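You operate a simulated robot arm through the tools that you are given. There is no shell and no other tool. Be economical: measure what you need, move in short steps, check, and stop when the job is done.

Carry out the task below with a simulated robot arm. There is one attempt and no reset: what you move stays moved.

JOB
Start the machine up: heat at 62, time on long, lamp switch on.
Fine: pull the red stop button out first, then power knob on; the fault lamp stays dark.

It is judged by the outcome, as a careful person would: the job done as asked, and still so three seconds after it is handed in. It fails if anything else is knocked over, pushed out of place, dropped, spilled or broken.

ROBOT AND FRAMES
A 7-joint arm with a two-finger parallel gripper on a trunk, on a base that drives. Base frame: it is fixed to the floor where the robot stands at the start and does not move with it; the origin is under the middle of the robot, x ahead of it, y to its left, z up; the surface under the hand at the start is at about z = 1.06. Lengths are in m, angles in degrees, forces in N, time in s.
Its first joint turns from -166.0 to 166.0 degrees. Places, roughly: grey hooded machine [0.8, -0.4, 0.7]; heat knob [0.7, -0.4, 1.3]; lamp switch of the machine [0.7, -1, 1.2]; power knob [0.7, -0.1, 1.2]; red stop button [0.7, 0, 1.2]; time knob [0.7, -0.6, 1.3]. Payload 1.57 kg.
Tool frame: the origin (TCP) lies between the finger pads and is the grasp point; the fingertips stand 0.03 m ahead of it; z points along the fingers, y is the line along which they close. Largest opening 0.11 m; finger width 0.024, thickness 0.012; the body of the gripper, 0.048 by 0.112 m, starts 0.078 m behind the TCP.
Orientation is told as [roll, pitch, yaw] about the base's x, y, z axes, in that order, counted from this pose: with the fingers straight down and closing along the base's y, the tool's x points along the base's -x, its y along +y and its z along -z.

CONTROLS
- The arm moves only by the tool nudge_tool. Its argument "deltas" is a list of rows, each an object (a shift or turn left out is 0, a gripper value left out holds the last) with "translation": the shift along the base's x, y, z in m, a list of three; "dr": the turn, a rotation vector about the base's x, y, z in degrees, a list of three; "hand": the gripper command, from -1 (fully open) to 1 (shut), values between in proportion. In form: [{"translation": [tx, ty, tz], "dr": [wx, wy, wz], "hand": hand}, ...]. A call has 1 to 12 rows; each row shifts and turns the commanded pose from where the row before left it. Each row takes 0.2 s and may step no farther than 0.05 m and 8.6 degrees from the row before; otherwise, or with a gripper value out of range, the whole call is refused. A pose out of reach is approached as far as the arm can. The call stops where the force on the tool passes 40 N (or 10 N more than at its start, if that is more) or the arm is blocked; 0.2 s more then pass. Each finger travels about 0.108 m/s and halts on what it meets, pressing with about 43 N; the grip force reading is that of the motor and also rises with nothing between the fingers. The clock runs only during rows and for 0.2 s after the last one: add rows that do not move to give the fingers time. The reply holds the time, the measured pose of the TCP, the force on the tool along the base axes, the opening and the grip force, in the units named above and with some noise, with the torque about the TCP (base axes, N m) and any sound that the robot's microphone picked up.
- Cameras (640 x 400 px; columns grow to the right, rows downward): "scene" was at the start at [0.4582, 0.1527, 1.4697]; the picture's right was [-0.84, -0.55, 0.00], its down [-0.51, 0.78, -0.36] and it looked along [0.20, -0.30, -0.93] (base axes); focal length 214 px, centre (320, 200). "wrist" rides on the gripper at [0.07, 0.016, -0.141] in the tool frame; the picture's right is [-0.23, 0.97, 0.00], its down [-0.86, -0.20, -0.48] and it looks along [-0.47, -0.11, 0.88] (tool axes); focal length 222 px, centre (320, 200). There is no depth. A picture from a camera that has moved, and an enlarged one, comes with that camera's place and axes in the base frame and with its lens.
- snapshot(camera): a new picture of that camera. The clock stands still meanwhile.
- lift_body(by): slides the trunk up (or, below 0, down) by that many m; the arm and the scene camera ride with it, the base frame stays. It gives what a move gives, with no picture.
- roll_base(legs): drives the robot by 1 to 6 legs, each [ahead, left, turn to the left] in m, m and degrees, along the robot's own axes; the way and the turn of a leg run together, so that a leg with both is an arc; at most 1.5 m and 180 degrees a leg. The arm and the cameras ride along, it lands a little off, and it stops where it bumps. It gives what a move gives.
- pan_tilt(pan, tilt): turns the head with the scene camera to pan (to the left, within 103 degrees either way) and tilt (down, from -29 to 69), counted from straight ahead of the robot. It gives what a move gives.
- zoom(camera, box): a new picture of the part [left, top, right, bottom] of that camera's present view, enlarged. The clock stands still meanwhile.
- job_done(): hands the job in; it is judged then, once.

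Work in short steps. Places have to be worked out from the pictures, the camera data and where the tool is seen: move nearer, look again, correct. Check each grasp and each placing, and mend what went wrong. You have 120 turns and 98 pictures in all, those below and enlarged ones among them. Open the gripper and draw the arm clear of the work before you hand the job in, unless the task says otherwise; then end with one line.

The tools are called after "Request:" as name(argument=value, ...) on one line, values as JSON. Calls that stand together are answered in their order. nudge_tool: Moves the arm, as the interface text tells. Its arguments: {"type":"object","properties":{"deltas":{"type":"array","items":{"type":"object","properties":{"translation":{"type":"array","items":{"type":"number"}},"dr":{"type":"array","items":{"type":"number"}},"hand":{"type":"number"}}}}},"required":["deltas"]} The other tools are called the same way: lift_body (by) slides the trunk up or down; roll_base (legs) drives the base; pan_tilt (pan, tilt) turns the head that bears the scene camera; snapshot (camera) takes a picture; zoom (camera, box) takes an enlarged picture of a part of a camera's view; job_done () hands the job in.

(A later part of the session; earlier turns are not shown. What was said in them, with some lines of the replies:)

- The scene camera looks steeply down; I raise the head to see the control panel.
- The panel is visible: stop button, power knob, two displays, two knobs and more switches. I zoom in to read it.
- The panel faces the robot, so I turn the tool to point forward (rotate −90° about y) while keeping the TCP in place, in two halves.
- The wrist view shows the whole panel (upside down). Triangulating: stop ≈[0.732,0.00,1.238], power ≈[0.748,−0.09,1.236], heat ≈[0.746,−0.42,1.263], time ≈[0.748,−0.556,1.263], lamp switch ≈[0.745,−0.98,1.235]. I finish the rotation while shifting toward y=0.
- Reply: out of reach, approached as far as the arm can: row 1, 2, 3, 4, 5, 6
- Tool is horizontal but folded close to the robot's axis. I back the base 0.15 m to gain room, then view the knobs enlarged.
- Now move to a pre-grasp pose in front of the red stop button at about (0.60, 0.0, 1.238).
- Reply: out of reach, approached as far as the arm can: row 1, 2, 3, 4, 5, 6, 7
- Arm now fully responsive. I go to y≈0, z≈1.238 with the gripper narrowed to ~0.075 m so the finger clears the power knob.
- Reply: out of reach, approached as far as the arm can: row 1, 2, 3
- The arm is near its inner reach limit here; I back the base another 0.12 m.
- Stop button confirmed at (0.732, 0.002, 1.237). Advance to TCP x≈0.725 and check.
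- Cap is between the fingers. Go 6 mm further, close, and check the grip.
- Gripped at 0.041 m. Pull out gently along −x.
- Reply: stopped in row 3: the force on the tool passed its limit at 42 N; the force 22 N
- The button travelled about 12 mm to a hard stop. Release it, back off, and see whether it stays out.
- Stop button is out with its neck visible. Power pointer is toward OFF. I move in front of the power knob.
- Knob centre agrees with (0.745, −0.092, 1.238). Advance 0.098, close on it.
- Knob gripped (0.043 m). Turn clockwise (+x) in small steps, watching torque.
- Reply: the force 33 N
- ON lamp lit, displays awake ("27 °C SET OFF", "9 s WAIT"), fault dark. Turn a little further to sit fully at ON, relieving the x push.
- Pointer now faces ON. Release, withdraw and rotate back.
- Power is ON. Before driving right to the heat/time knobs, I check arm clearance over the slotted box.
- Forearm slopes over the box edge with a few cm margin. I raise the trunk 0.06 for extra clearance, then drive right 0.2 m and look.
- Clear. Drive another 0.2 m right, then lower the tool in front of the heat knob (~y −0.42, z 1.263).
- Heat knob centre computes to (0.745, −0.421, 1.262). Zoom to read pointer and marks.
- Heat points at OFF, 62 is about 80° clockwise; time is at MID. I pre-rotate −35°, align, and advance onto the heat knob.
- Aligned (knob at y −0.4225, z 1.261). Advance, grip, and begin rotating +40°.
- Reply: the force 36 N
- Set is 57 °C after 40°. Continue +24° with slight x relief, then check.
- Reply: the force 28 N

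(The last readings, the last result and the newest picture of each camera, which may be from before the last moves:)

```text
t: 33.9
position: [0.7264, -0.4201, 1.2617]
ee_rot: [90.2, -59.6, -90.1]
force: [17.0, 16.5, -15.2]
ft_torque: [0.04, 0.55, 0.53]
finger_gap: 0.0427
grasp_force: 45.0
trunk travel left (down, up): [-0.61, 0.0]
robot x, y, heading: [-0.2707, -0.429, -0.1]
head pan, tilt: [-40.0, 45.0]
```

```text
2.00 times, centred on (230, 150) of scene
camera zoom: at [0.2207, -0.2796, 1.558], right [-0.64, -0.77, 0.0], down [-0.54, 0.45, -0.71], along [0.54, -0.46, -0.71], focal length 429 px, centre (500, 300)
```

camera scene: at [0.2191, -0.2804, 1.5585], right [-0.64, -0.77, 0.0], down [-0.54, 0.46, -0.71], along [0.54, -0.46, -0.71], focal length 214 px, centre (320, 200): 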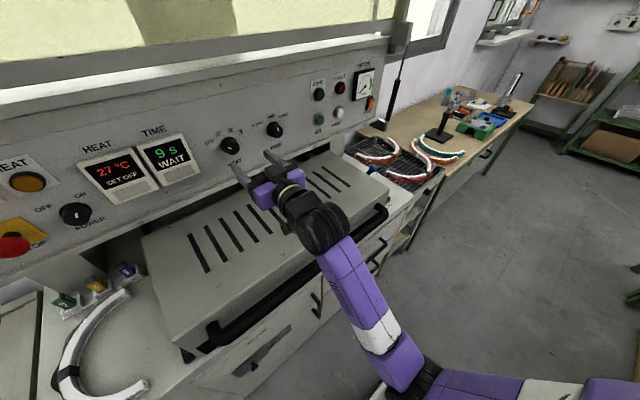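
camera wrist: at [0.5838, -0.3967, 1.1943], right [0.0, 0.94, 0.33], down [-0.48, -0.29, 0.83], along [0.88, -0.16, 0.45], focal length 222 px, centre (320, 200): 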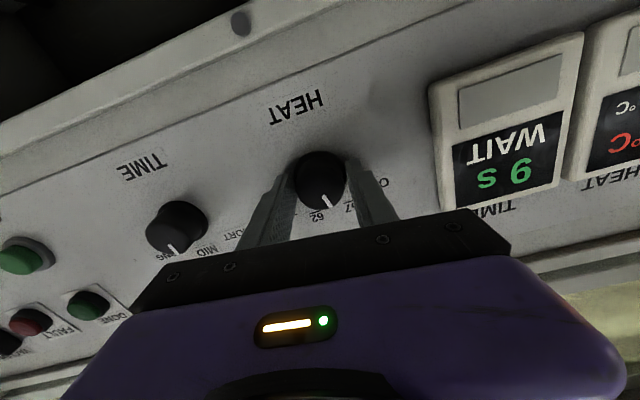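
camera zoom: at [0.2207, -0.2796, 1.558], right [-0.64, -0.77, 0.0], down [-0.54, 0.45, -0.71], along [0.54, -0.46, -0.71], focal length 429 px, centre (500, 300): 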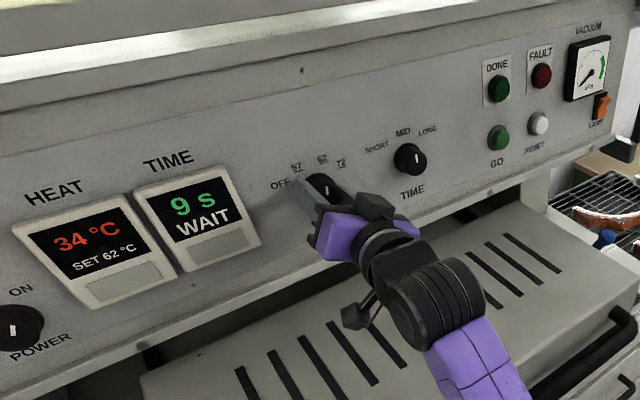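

SET 62 °C and pointer at 62. Release, withdraw, rotate back and shift to the time knob (y −0.556).

Request:
nudge_tool(deltas=[{"hand": -0.36}, {}, {"translation": [-0.045, 0, 0]}, {"translation": [-0.02, 0, 0]}, {"dr": [-8.5, 0, 0], "translation": [0, -0.03, 0]}, {"dr": [-8.5, 0, 0], "translation": [0, -0.03, 0]}, {"dr": [-8.5, 0, 0], "translation": [0, -0.03, 0]}, {"dr": [-8.5, 0, 0], "translation": [0, -0.03, 0]}, {"dr": [-8.5, 0, 0], "translation": [0, -0.016, 0]}, {"dr": [-8.5, 0, 0]}, {}])

Request:
snapshot(camera="wrist")

Request:
zoom(camera="scene", box=[70, 70, 390, 230])

```text
t: 36.3
position: [0.6597, -0.559, 1.2628]
ee_rot: [-90.8, -69.3, 90.8]
force: [0.4, -0.1, 0.5]
ft_torque: [-0.01, -0.03, 0.0]
finger_gap: 0.0747
grasp_force: 0.1
trunk travel left (down, up): [-0.61, 0.0]
robot x, y, heading: [-0.2698, -0.4275, -0.1]
head pan, tilt: [-40.0, 45.0]
```

```text
56 pictures are left
camera wrist: at [0.517, -0.5687, 1.1912], right [0.0, 0.99, -0.13], down [-0.48, 0.12, 0.87], along [0.88, 0.06, 0.48], focal length 222 px, centre (320, 200)
```

wrist: 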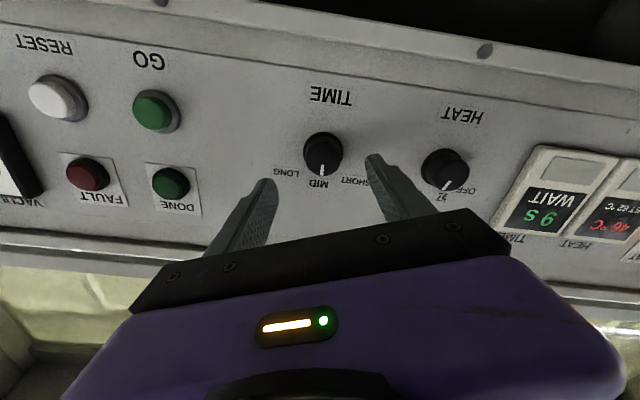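

```text
2.00 times, centred on (230, 150) of scene
camera zoom: at [0.2191, -0.2806, 1.5585], right [-0.64, -0.77, 0.0], down [-0.54, 0.46, -0.71], along [0.54, -0.46, -0.71], focal length 429 px, centre (500, 300)
```

zoom: 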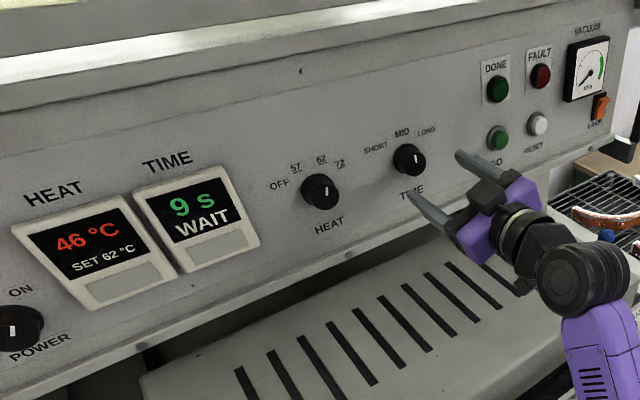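

SET 62 held. Time knob aligned at (−0.5575, 1.261). Advance, grip, rotate +40°.

Request:
nudge_tool(deltas=[{"translation": [0.04, 0.001, -0.002]}, {"translation": [0.025, 0, 0]}, {"hand": 1}, {"hand": 1}, {"hand": 1}])

Request:
nudge_tool(deltas=[{"dr": [8, 0, 0], "hand": 1}, {"dr": [8, 0, 0], "translation": [-0.001, 0, 0]}, {"dr": [8, 0, 0]}, {"dr": [8, 0, 0], "translation": [-0.001, 0, 0]}, {"dr": [8, 0, 0]}, {}])

Request:
zoom(camera="wrist", box=[240, 100, 420, 230])

Request:
zoom(camera="scene", box=[70, 70, 390, 230])

```text
t: 37.5
position: [0.7253, -0.5559, 1.2593]
ee_rot: [-90.9, -69.2, 90.8]
force: [4.9, -3.5, 0.8]
ft_torque: [0.02, 0.01, -0.21]
finger_gap: 0.0423
grasp_force: 44.9
trunk travel left (down, up): [-0.61, 0.0]
robot x, y, heading: [-0.2683, -0.4273, 0.1]
head pan, tilt: [-40.0, 45.0]
```

```text
t: 38.9
position: [0.7238, -0.5534, 1.2591]
ee_rot: [89.9, -70.6, -89.8]
force: [14.7, 8.0, -12.8]
ft_torque: [-0.16, 0.32, 0.31]
finger_gap: 0.0422
grasp_force: 44.9
trunk travel left (down, up): [-0.61, 0.0]
robot x, y, heading: [-0.2744, -0.4291, -0.5]
head pan, tilt: [-40.0, 45.0]
```

```text
3.08 times, centred on (330, 165) of wrist
camera zoom: at [0.5821, -0.5162, 1.199], right [0.0, 0.84, 0.54], down [-0.48, -0.47, 0.74], along [0.88, -0.26, 0.4], focal length 684 px, centre (289, 308)
```

zoom: 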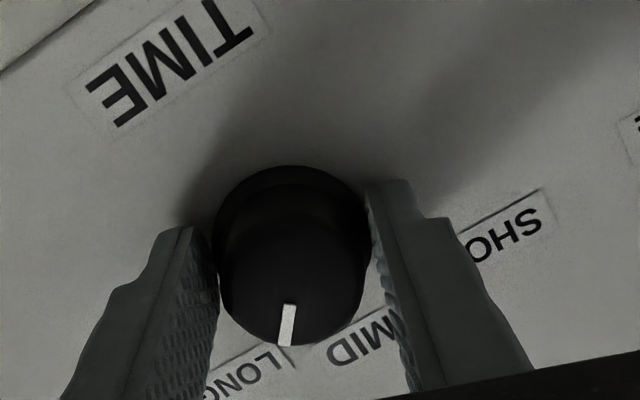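

```text
2.00 times, centred on (230, 150) of scene
camera zoom: at [0.2203, -0.28, 1.558], right [-0.64, -0.77, 0.0], down [-0.54, 0.45, -0.71], along [0.54, -0.46, -0.71], focal length 429 px, centre (500, 300)
```

zoom: 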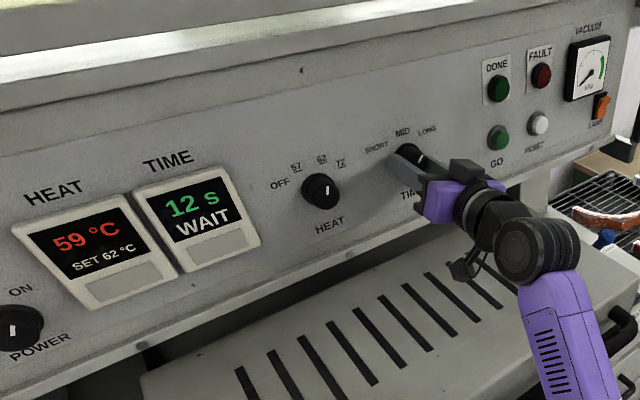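

Time jumped to 12 s. Pointer is just short of the LONG label, so I turn 8° more and check.

Request:
nudge_tool(deltas=[{"dr": [4, 0, 0], "translation": [0.001, 0, 0]}, {"dr": [4, 0, 0]}, {}])

Request:
zoom(camera="wrist", box=[240, 100, 420, 230])

```text
t: 39.7
position: [0.7235, -0.555, 1.2609]
ee_rot: [90.4, -62.6, -90.5]
force: [-13.7, 15.5, -13.9]
ft_torque: [-0.28, -0.1, 0.41]
finger_gap: 0.0423
grasp_force: 45.3
trunk travel left (down, up): [-0.61, 0.0]
robot x, y, heading: [-0.2726, -0.4293, -0.2]
head pan, tilt: [-40.0, 45.0]
```

```text
3.08 times, centred on (330, 165) of wrist
camera zoom: at [0.5819, -0.5088, 1.2068], right [0.0, 0.76, 0.65], down [-0.48, -0.57, 0.67], along [0.88, -0.31, 0.37], focal length 684 px, centre (289, 308)
```

zoom: 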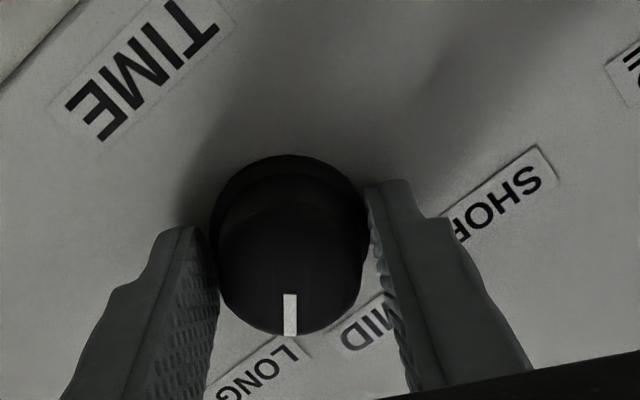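

It reached its end stop at LONG (torque rose, slight slip). Release, withdraw, rotate back.

Request:
nudge_tool(deltas=[{"hand": -0.36}, {}, {"translation": [-0.045, 0, 0]}, {"translation": [-0.045, 0, 0]}, {"dr": [-7, 0, 0]}, {"dr": [-7, 0, 0]}, {"dr": [-7, 0, 0]}, {"dr": [-6.5, 0, 0], "translation": [0, 0, 0.02], "hand": 1}, {"hand": 1}, {"hand": 1}])

Request:
roll_base(legs=[[0, -0.2, 0]])

Request:
snapshot(camera="scene")

Request:
snapshot(camera="wrist")

```text
t: 41.9
position: [0.6343, -0.5545, 1.2807]
ee_rot: [-142.9, -89.6, 143.0]
force: [-0.3, 0.4, -0.3]
ft_torque: [0.01, -0.05, 0.0]
finger_gap: 0.0
grasp_force: 21.0
trunk travel left (down, up): [-0.61, 0.0]
robot x, y, heading: [-0.274, -0.4262, -0.2]
head pan, tilt: [-40.0, 45.0]
```

```text
t: 43.5
position: [0.6345, -0.762, 1.2818]
ee_rot: [-148.4, -89.7, 148.0]
force: [-0.6, 0.0, -0.8]
ft_torque: [0.0, 0.0, 0.0]
finger_gap: 0.0001
grasp_force: 21.1
trunk travel left (down, up): [-0.61, 0.0]
robot x, y, heading: [-0.2737, -0.6308, -0.3]
head pan, tilt: [-40.0, 45.0]
```

```text
51 pictures are left
camera scene: at [0.219, -0.4867, 1.5585], right [-0.65, -0.76, 0.0], down [-0.54, 0.46, -0.71], along [0.54, -0.46, -0.71], focal length 214 px, centre (320, 200)
```

scene: 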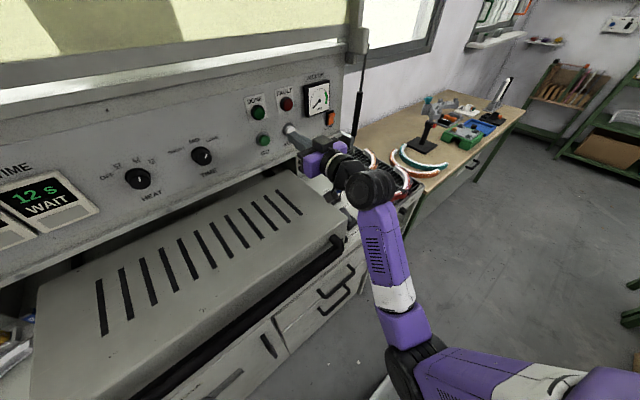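

```text
50 pictures are left
camera wrist: at [0.4924, -0.7459, 1.2099], right [0.0, 0.97, 0.22], down [-0.48, -0.2, 0.85], along [0.88, -0.11, 0.47], focal length 222 px, centre (320, 200)
```

wrist: 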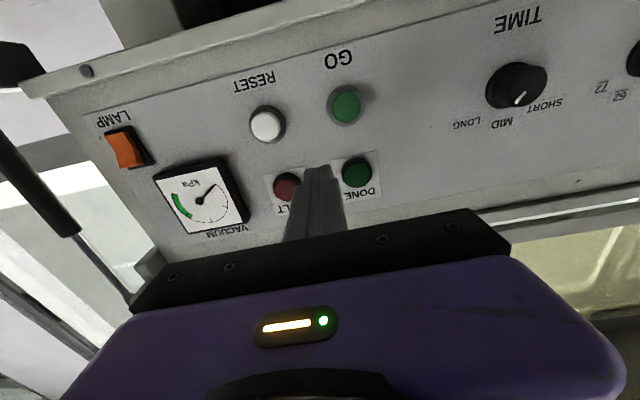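

Lamp rocker at about (0.745, −0.98, 1.23). Zoom to see how it tilts.

Request:
zoom(camera="wrist", box=[70, 95, 190, 185])

Request:
zoom(camera="scene", box=[290, 70, 370, 140])

```text
4.44 times, centred on (130, 140) of wrist
camera zoom: at [0.4924, -0.7459, 1.2099], right [0.0, 0.97, 0.22], down [-0.48, -0.2, 0.85], along [0.88, -0.11, 0.47], focal length 987 px, centre (1164, 467)
```

zoom: 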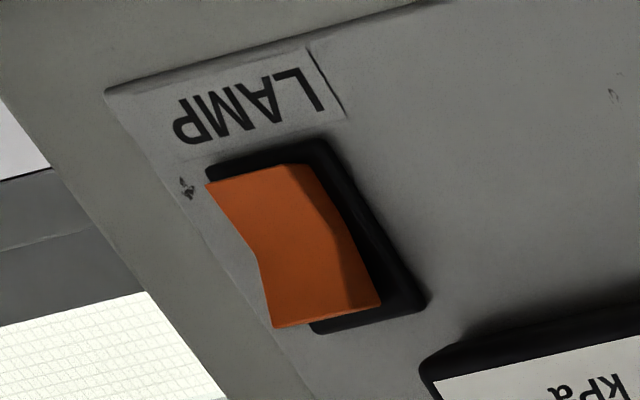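

```text
5.71 times, centred on (330, 105) of scene
camera zoom: at [0.219, -0.4867, 1.5585], right [-0.65, -0.76, 0.0], down [-0.54, 0.46, -0.71], along [0.54, -0.46, -0.71], focal length 1226 px, centre (263, 743)
```

zoom: 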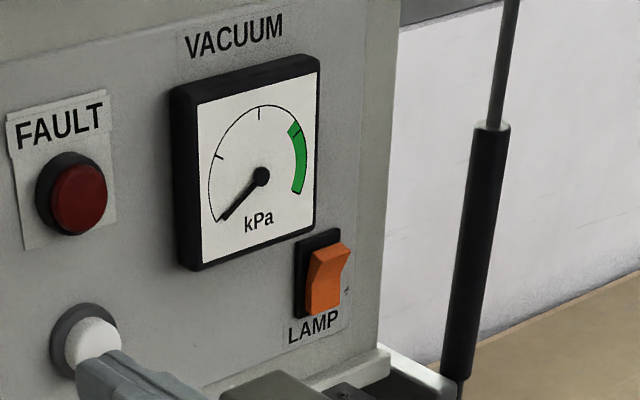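

The rocker's top half stands out (bottom pressed), so it needs a push on the top half at about (y −0.983, z 1.244). Drive right 0.2 m.

Request:
roll_base(legs=[[0, -0.2, 0]])

Request:
snapshot(camera="wrist")

Request:
snapshot(camera="scene")

```text
t: 45.1
position: [0.6315, -0.9738, 1.28]
ee_rot: [-148.1, -89.8, 147.3]
force: [-0.6, -0.5, -0.4]
ft_torque: [-0.01, -0.02, 0.03]
finger_gap: 0.0
grasp_force: 20.8
trunk travel left (down, up): [-0.61, 0.0]
robot x, y, heading: [-0.2776, -0.8353, -0.9]
head pan, tilt: [-40.0, 45.0]
```

```text
47 pictures are left
camera wrist: at [0.4893, -0.957, 1.2099], right [0.01, 0.97, 0.22], down [-0.49, -0.19, 0.85], along [0.87, -0.12, 0.47], focal length 222 px, centre (320, 200)
```

wrist: 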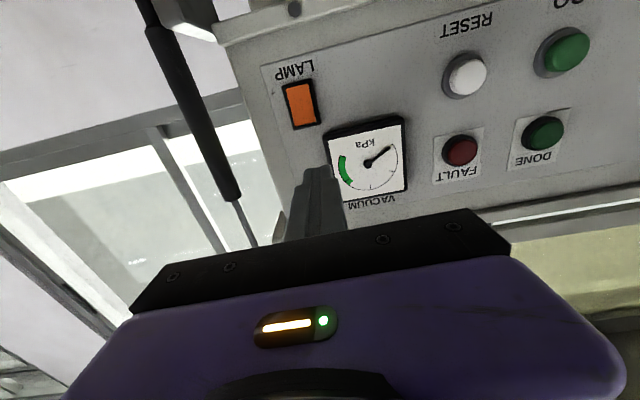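

```text
46 pictures are left
camera scene: at [0.2184, -0.6952, 1.5585], right [-0.65, -0.76, 0.0], down [-0.54, 0.46, -0.71], along [0.54, -0.46, -0.71], focal length 214 px, centre (320, 200)
```

scene: 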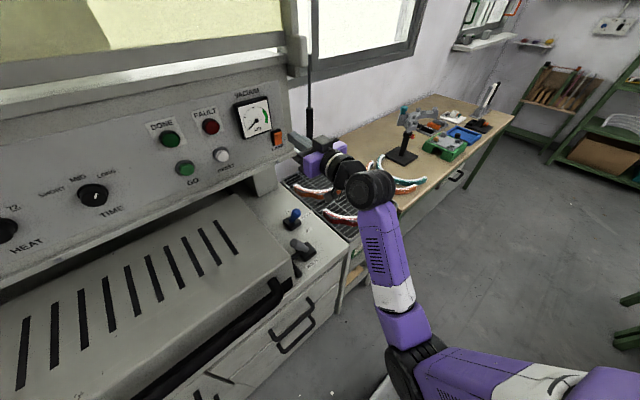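

Rocker centre refined: y −0.987, z 1.230. Align to press the top half at z 1.243 and approach to just short of it.

Request:
nudge_tool(deltas=[{"translation": [0, -0.012, -0.036], "hand": 1}, {"translation": [0.045, 0, 0]}, {}, {}])

Request:
snapshot(camera="wrist")

Request:
zoom(camera="scene", box=[210, 70, 370, 190])

```text
t: 46.1
position: [0.6741, -0.9855, 1.2433]
ee_rot: [-148.2, -89.7, 147.3]
force: [0.0, 0.0, -0.1]
ft_torque: [-0.05, 0.03, -0.02]
finger_gap: 0.0
grasp_force: 21.2
trunk travel left (down, up): [-0.61, 0.0]
robot x, y, heading: [-0.2683, -0.8303, -0.7]
head pan, tilt: [-40.0, 45.0]
```

```text
45 pictures are left
camera wrist: at [0.5322, -0.9687, 1.1732], right [0.01, 0.97, 0.22], down [-0.49, -0.19, 0.85], along [0.87, -0.12, 0.47], focal length 222 px, centre (320, 200)
```

wrist: 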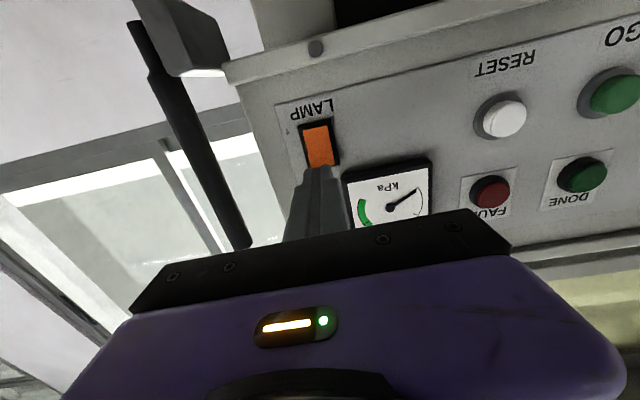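

```text
3.33 times, centred on (290, 130) of scene
camera zoom: at [0.2185, -0.6954, 1.5585], right [-0.65, -0.76, 0.0], down [-0.54, 0.46, -0.71], along [0.54, -0.46, -0.71], focal length 715 px, centre (420, 433)
```

zoom: 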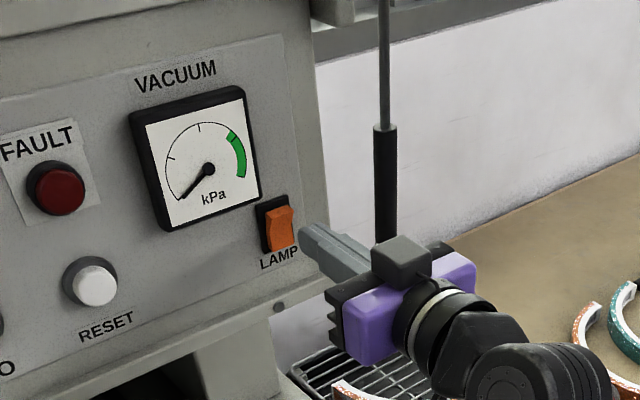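

Aligned. Press forward in small steps.

Request:
nudge_tool(deltas=[{"translation": [0.02, 0, 0]}, {"translation": [0.01, 0, 0]}, {"translation": [0.006, 0, 0]}, {"translation": [0.005, 0, 0]}, {"translation": [0.005, 0, 0]}, {}])

Request:
snapshot(camera="wrist")

Request:
zoom(camera="scene", box=[210, 70, 370, 190])

```text
t: 47.2
position: [0.7168, -0.9873, 1.2428]
ee_rot: [-139.1, -89.7, 138.2]
force: [-22.7, 3.5, 1.4]
ft_torque: [-0.04, -0.29, 0.23]
finger_gap: 0.0
grasp_force: 21.0
trunk travel left (down, up): [-0.61, 0.0]
robot x, y, heading: [-0.2723, -0.8343, -0.6]
head pan, tilt: [-40.0, 45.0]
stopped in row 5: the force on the tool passed its limit at 53 N (the readings are from after the stop); the commanded pose is now the measured one
```

```text
43 pictures are left
camera wrist: at [0.5742, -0.97, 1.1735], right [0.01, 0.97, 0.22], down [-0.48, -0.19, 0.85], along [0.88, -0.12, 0.47], focal length 222 px, centre (320, 200)
```

wrist: 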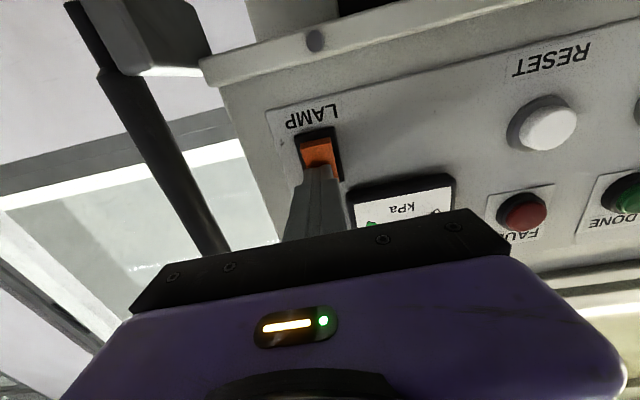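

```text
3.33 times, centred on (290, 130) of scene
camera zoom: at [0.2166, -0.6951, 1.559], right [-0.65, -0.76, 0.0], down [-0.53, 0.46, -0.71], along [0.54, -0.46, -0.71], focal length 715 px, centre (420, 433)
```

zoom: 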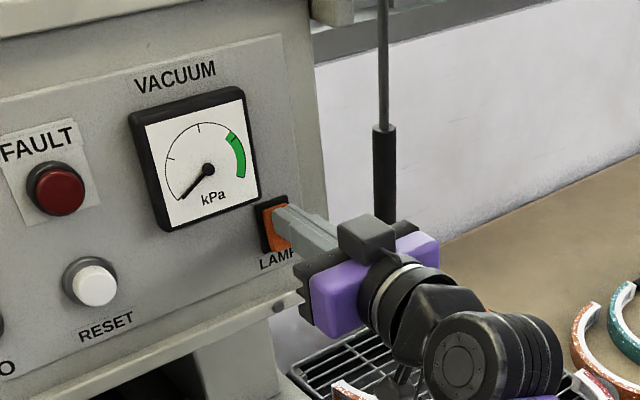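

The rocker appears to have flipped (dark frame visible at its lower edge). Withdraw and verify.

Request:
nudge_tool(deltas=[{"translation": [-0.045, 0, 0]}, {"translation": [-0.045, 0, 0]}, {}])

Request:
zoom(camera="scene", box=[130, 70, 310, 190])

Request:
zoom(camera="wrist", box=[230, 40, 390, 160])

```text
t: 48.0
position: [0.6249, -0.9885, 1.2441]
ee_rot: [-110.5, -89.7, 109.7]
force: [-0.7, -0.7, 0.4]
ft_torque: [-0.03, 0.0, 0.01]
finger_gap: 0.0
grasp_force: 21.1
trunk travel left (down, up): [-0.61, 0.0]
robot x, y, heading: [-0.2711, -0.8332, -0.7]
head pan, tilt: [-40.0, 45.0]
```

```text
3.33 times, centred on (220, 130) of scene
camera zoom: at [0.2181, -0.6953, 1.5586], right [-0.65, -0.76, 0.0], down [-0.54, 0.46, -0.71], along [0.54, -0.46, -0.71], focal length 715 px, centre (653, 433)
```

zoom: 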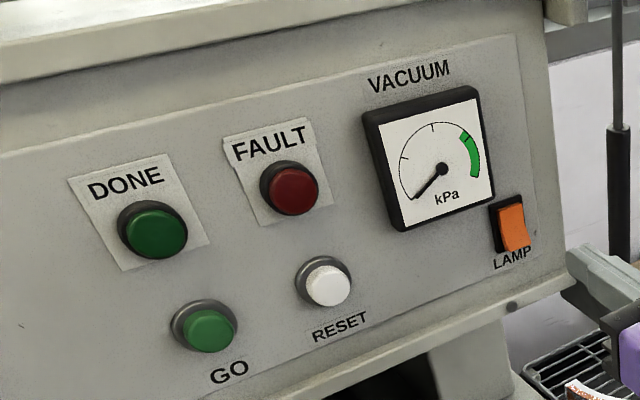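

```text
3.33 times, centred on (310, 100) of wrist
camera zoom: at [0.4841, -0.9701, 1.174], right [0.01, 0.97, 0.22], down [-0.48, -0.19, 0.86], along [0.88, -0.12, 0.47], focal length 740 px, centre (353, 533)
```

zoom: 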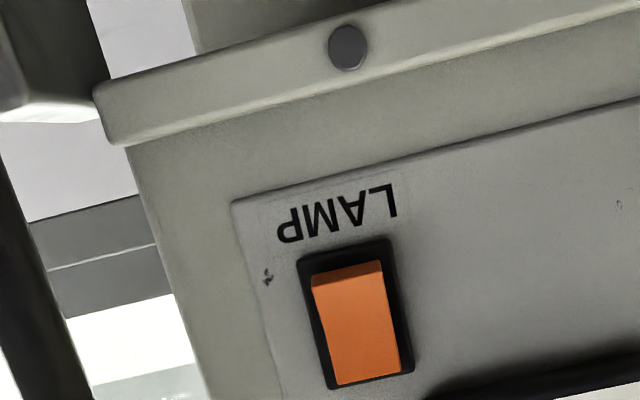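

Rocker is flipped, top pressed in. I open the gripper, back the robot off, and look over the whole machine for a final check.

Request:
nudge_tool(deltas=[{"translation": [0, 0, 0.03], "hand": -1}, {}, {}])

Request:
roll_base(legs=[[-0.3, 0.2, 0]])

Request:
pan_tilt(pan=5, tilt=20)

Request:
snapshot(camera="scene")

```text
t: 48.8
position: [0.6269, -0.9872, 1.273]
ee_rot: [-113.0, -89.8, 112.2]
force: [0.5, -0.2, -0.7]
ft_torque: [0.01, -0.02, 0.01]
finger_gap: 0.11
grasp_force: 0.1
trunk travel left (down, up): [-0.61, 0.0]
robot x, y, heading: [-0.2758, -0.8366, -0.7]
head pan, tilt: [-40.0, 45.0]
```

```text
t: 50.4
position: [0.5574, -0.9129, 1.2738]
ee_rot: [-111.7, -89.8, 111.7]
force: [0.0, -0.4, -0.9]
ft_torque: [0.0, -0.05, 0.02]
finger_gap: 0.1098
grasp_force: 0.1
trunk travel left (down, up): [-0.61, 0.0]
robot x, y, heading: [-0.3384, -0.7716, 0.2]
head pan, tilt: [-40.0, 45.0]
stopped in leg 1: the robot was blocked; the commanded pose is now the measured one
```

```text
t: 51.5
position: [0.5559, -0.9132, 1.2732]
ee_rot: [-116.3, -89.8, 116.4]
force: [0.5, 0.7, -0.4]
ft_torque: [-0.01, -0.02, 0.0]
finger_gap: 0.1101
grasp_force: 0.1
trunk travel left (down, up): [-0.61, 0.0]
robot x, y, heading: [-0.3441, -0.7712, 0.1]
head pan, tilt: [5.0, 20.0]
```

```text
39 pictures are left
camera scene: at [0.1753, -0.5661, 1.5972], right [0.09, -1.0, 0.0], down [-0.34, -0.03, -0.94], along [0.94, 0.08, -0.34], focal length 214 px, centre (320, 200)
```

scene: 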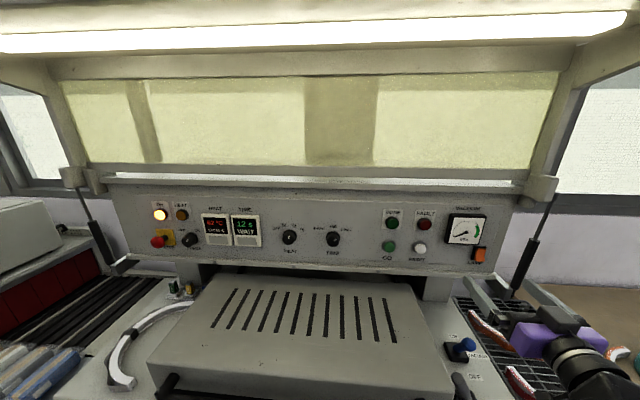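

The hood lamp is lit and the panel reads as wanted. But the base bumped something behind it, so I ease forward 5 cm and look back on both sides.

Request:
roll_base(legs=[[0.05, 0, 0]])

Request:
pan_tilt(pan=103, tilt=50)

Request:
snapshot(camera="scene")

Request:
pan_tilt(pan=-103, tilt=50)

Request:
snapshot(camera="scene")

```text
t: 52.5
position: [0.6078, -0.9127, 1.2734]
ee_rot: [-119.0, -89.9, 119.0]
force: [-1.0, -0.6, -0.9]
ft_torque: [-0.01, 0.0, -0.02]
finger_gap: 0.1103
grasp_force: 0.0
trunk travel left (down, up): [-0.61, 0.0]
robot x, y, heading: [-0.2907, -0.7731, -0.0]
head pan, tilt: [5.0, 20.0]
```

```text
t: 54.2
position: [0.6081, -0.9131, 1.2732]
ee_rot: [-115.6, -89.8, 115.6]
force: [-0.2, 0.2, 0.7]
ft_torque: [-0.01, 0.0, -0.02]
finger_gap: 0.11
grasp_force: 0.1
trunk travel left (down, up): [-0.61, 0.0]
robot x, y, heading: [-0.2917, -0.7715, 0.2]
head pan, tilt: [103.0, 50.0]
```

```text
38 pictures are left
camera scene: at [0.1158, -0.4989, 1.5516], right [0.97, 0.23, 0.0], down [0.17, -0.75, -0.64], along [-0.15, 0.63, -0.77], focal length 214 px, centre (320, 200)
```

scene: 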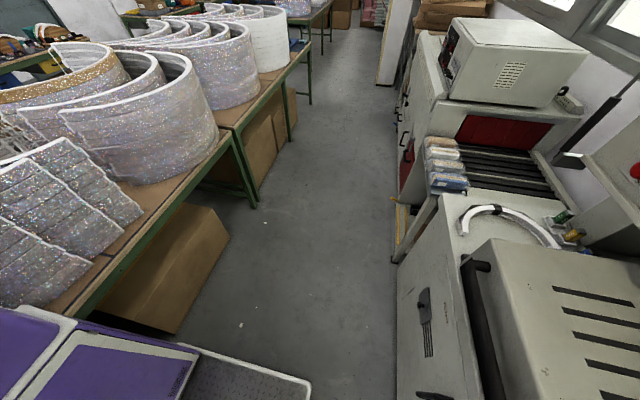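

```text
t: 57.2
position: [0.6079, -0.9114, 1.2734]
ee_rot: [-116.0, -89.8, 116.1]
force: [-0.6, -0.7, -0.7]
ft_torque: [-0.02, 0.08, 0.01]
finger_gap: 0.1101
grasp_force: 0.0
trunk travel left (down, up): [-0.61, 0.0]
robot x, y, heading: [-0.2934, -0.7747, 0.1]
head pan, tilt: [-103.0, 50.0]
```

```text
37 pictures are left
camera scene: at [0.116, -0.6489, 1.5516], right [-0.97, 0.22, 0.0], down [0.17, 0.75, -0.64], along [-0.14, -0.63, -0.77], focal length 214 px, centre (320, 200)
```

scene: 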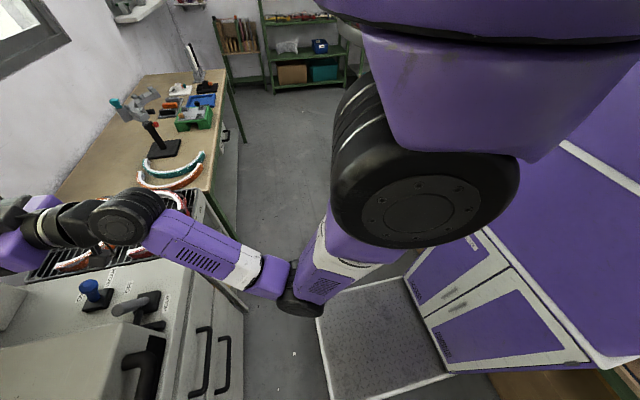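

Behind is a heavy bench with rolls, apparently undisturbed. Final check of the panel readings.

Request:
pan_tilt(pan=5, tilt=25)

Request:
zoom(camera="scene", box=[120, 140, 360, 280])

Request:
zoom(camera="scene", box=[300, 140, 540, 280])

```text
t: 59.1
position: [0.6094, -0.9123, 1.2729]
ee_rot: [-115.7, -89.8, 115.5]
force: [0.3, -0.4, 0.5]
ft_torque: [-0.01, -0.02, 0.0]
finger_gap: 0.1101
grasp_force: 0.1
trunk travel left (down, up): [-0.61, 0.0]
robot x, y, heading: [-0.2925, -0.7759, 0.2]
head pan, tilt: [5.0, 25.0]
```

```text
2.67 times, centred on (240, 210) of scene
camera zoom: at [0.225, -0.5658, 1.5891], right [0.09, -1.0, 0.0], down [-0.42, -0.04, -0.91], along [0.9, 0.08, -0.42], focal length 572 px, centre (533, 173)
```

zoom: 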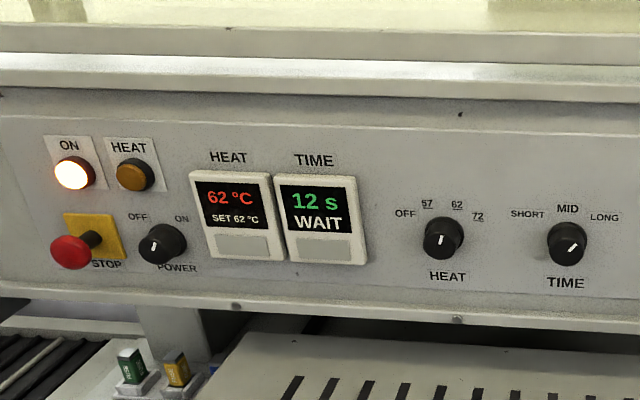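

```text
2.67 times, centred on (420, 210) of scene
camera zoom: at [0.225, -0.5658, 1.5891], right [0.09, -1.0, 0.0], down [-0.42, -0.04, -0.91], along [0.9, 0.08, -0.42], focal length 572 px, centre (53, 173)
```

zoom: 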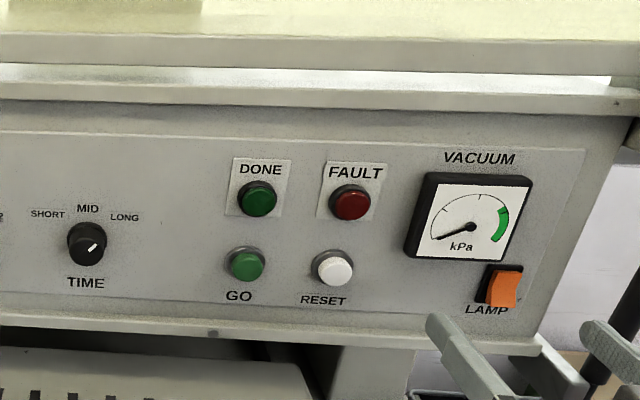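

All readings are right. I look closer at the heat pointer to be sure it sits at 62 and not near a boundary.

Request:
zoom(camera="scene", box=[260, 200, 350, 256])

Request:
zoom(camera="scene", box=[145, 200, 225, 250])

```text
7.11 times, centred on (305, 228) of scene
camera zoom: at [0.225, -0.5658, 1.5891], right [0.09, -1.0, 0.0], down [-0.42, -0.04, -0.91], along [0.9, 0.08, -0.42], focal length 1525 px, centre (427, 1)
```

zoom: 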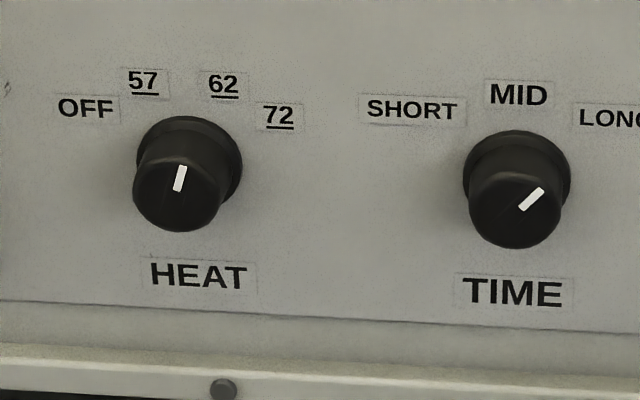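

```text
8.00 times, centred on (185, 225) of scene
camera zoom: at [0.225, -0.5658, 1.5891], right [0.09, -1.0, 0.0], down [-0.42, -0.04, -0.91], along [0.9, 0.08, -0.42], focal length 1716 px, centre (1400, 0)
```

zoom: 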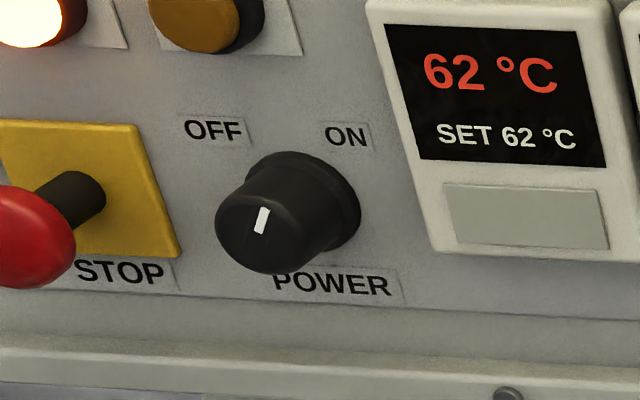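

Correcting for perspective, the heat pointer is about 15° right of vertical (62), power about 30° (ON), and time about 45° (LONG, at its stop). The hood lamp is lit, the fault lamp is dark, and the gripper is open and clear, so I hand in.

Request:
job_done()

```text
The job is handed in.
```

The machine is started up as asked. I pulled the stop button out first and then turned power on. Heat is set to 62 °C, time is on long (12 s), the lamp switch is on with the hood lamp lit, and the fault lamp stayed dark. While backing away at the end, the base bumped something behind it, probably the bench. I pulled forward and looked at both sides, and nothing I could see had moved.
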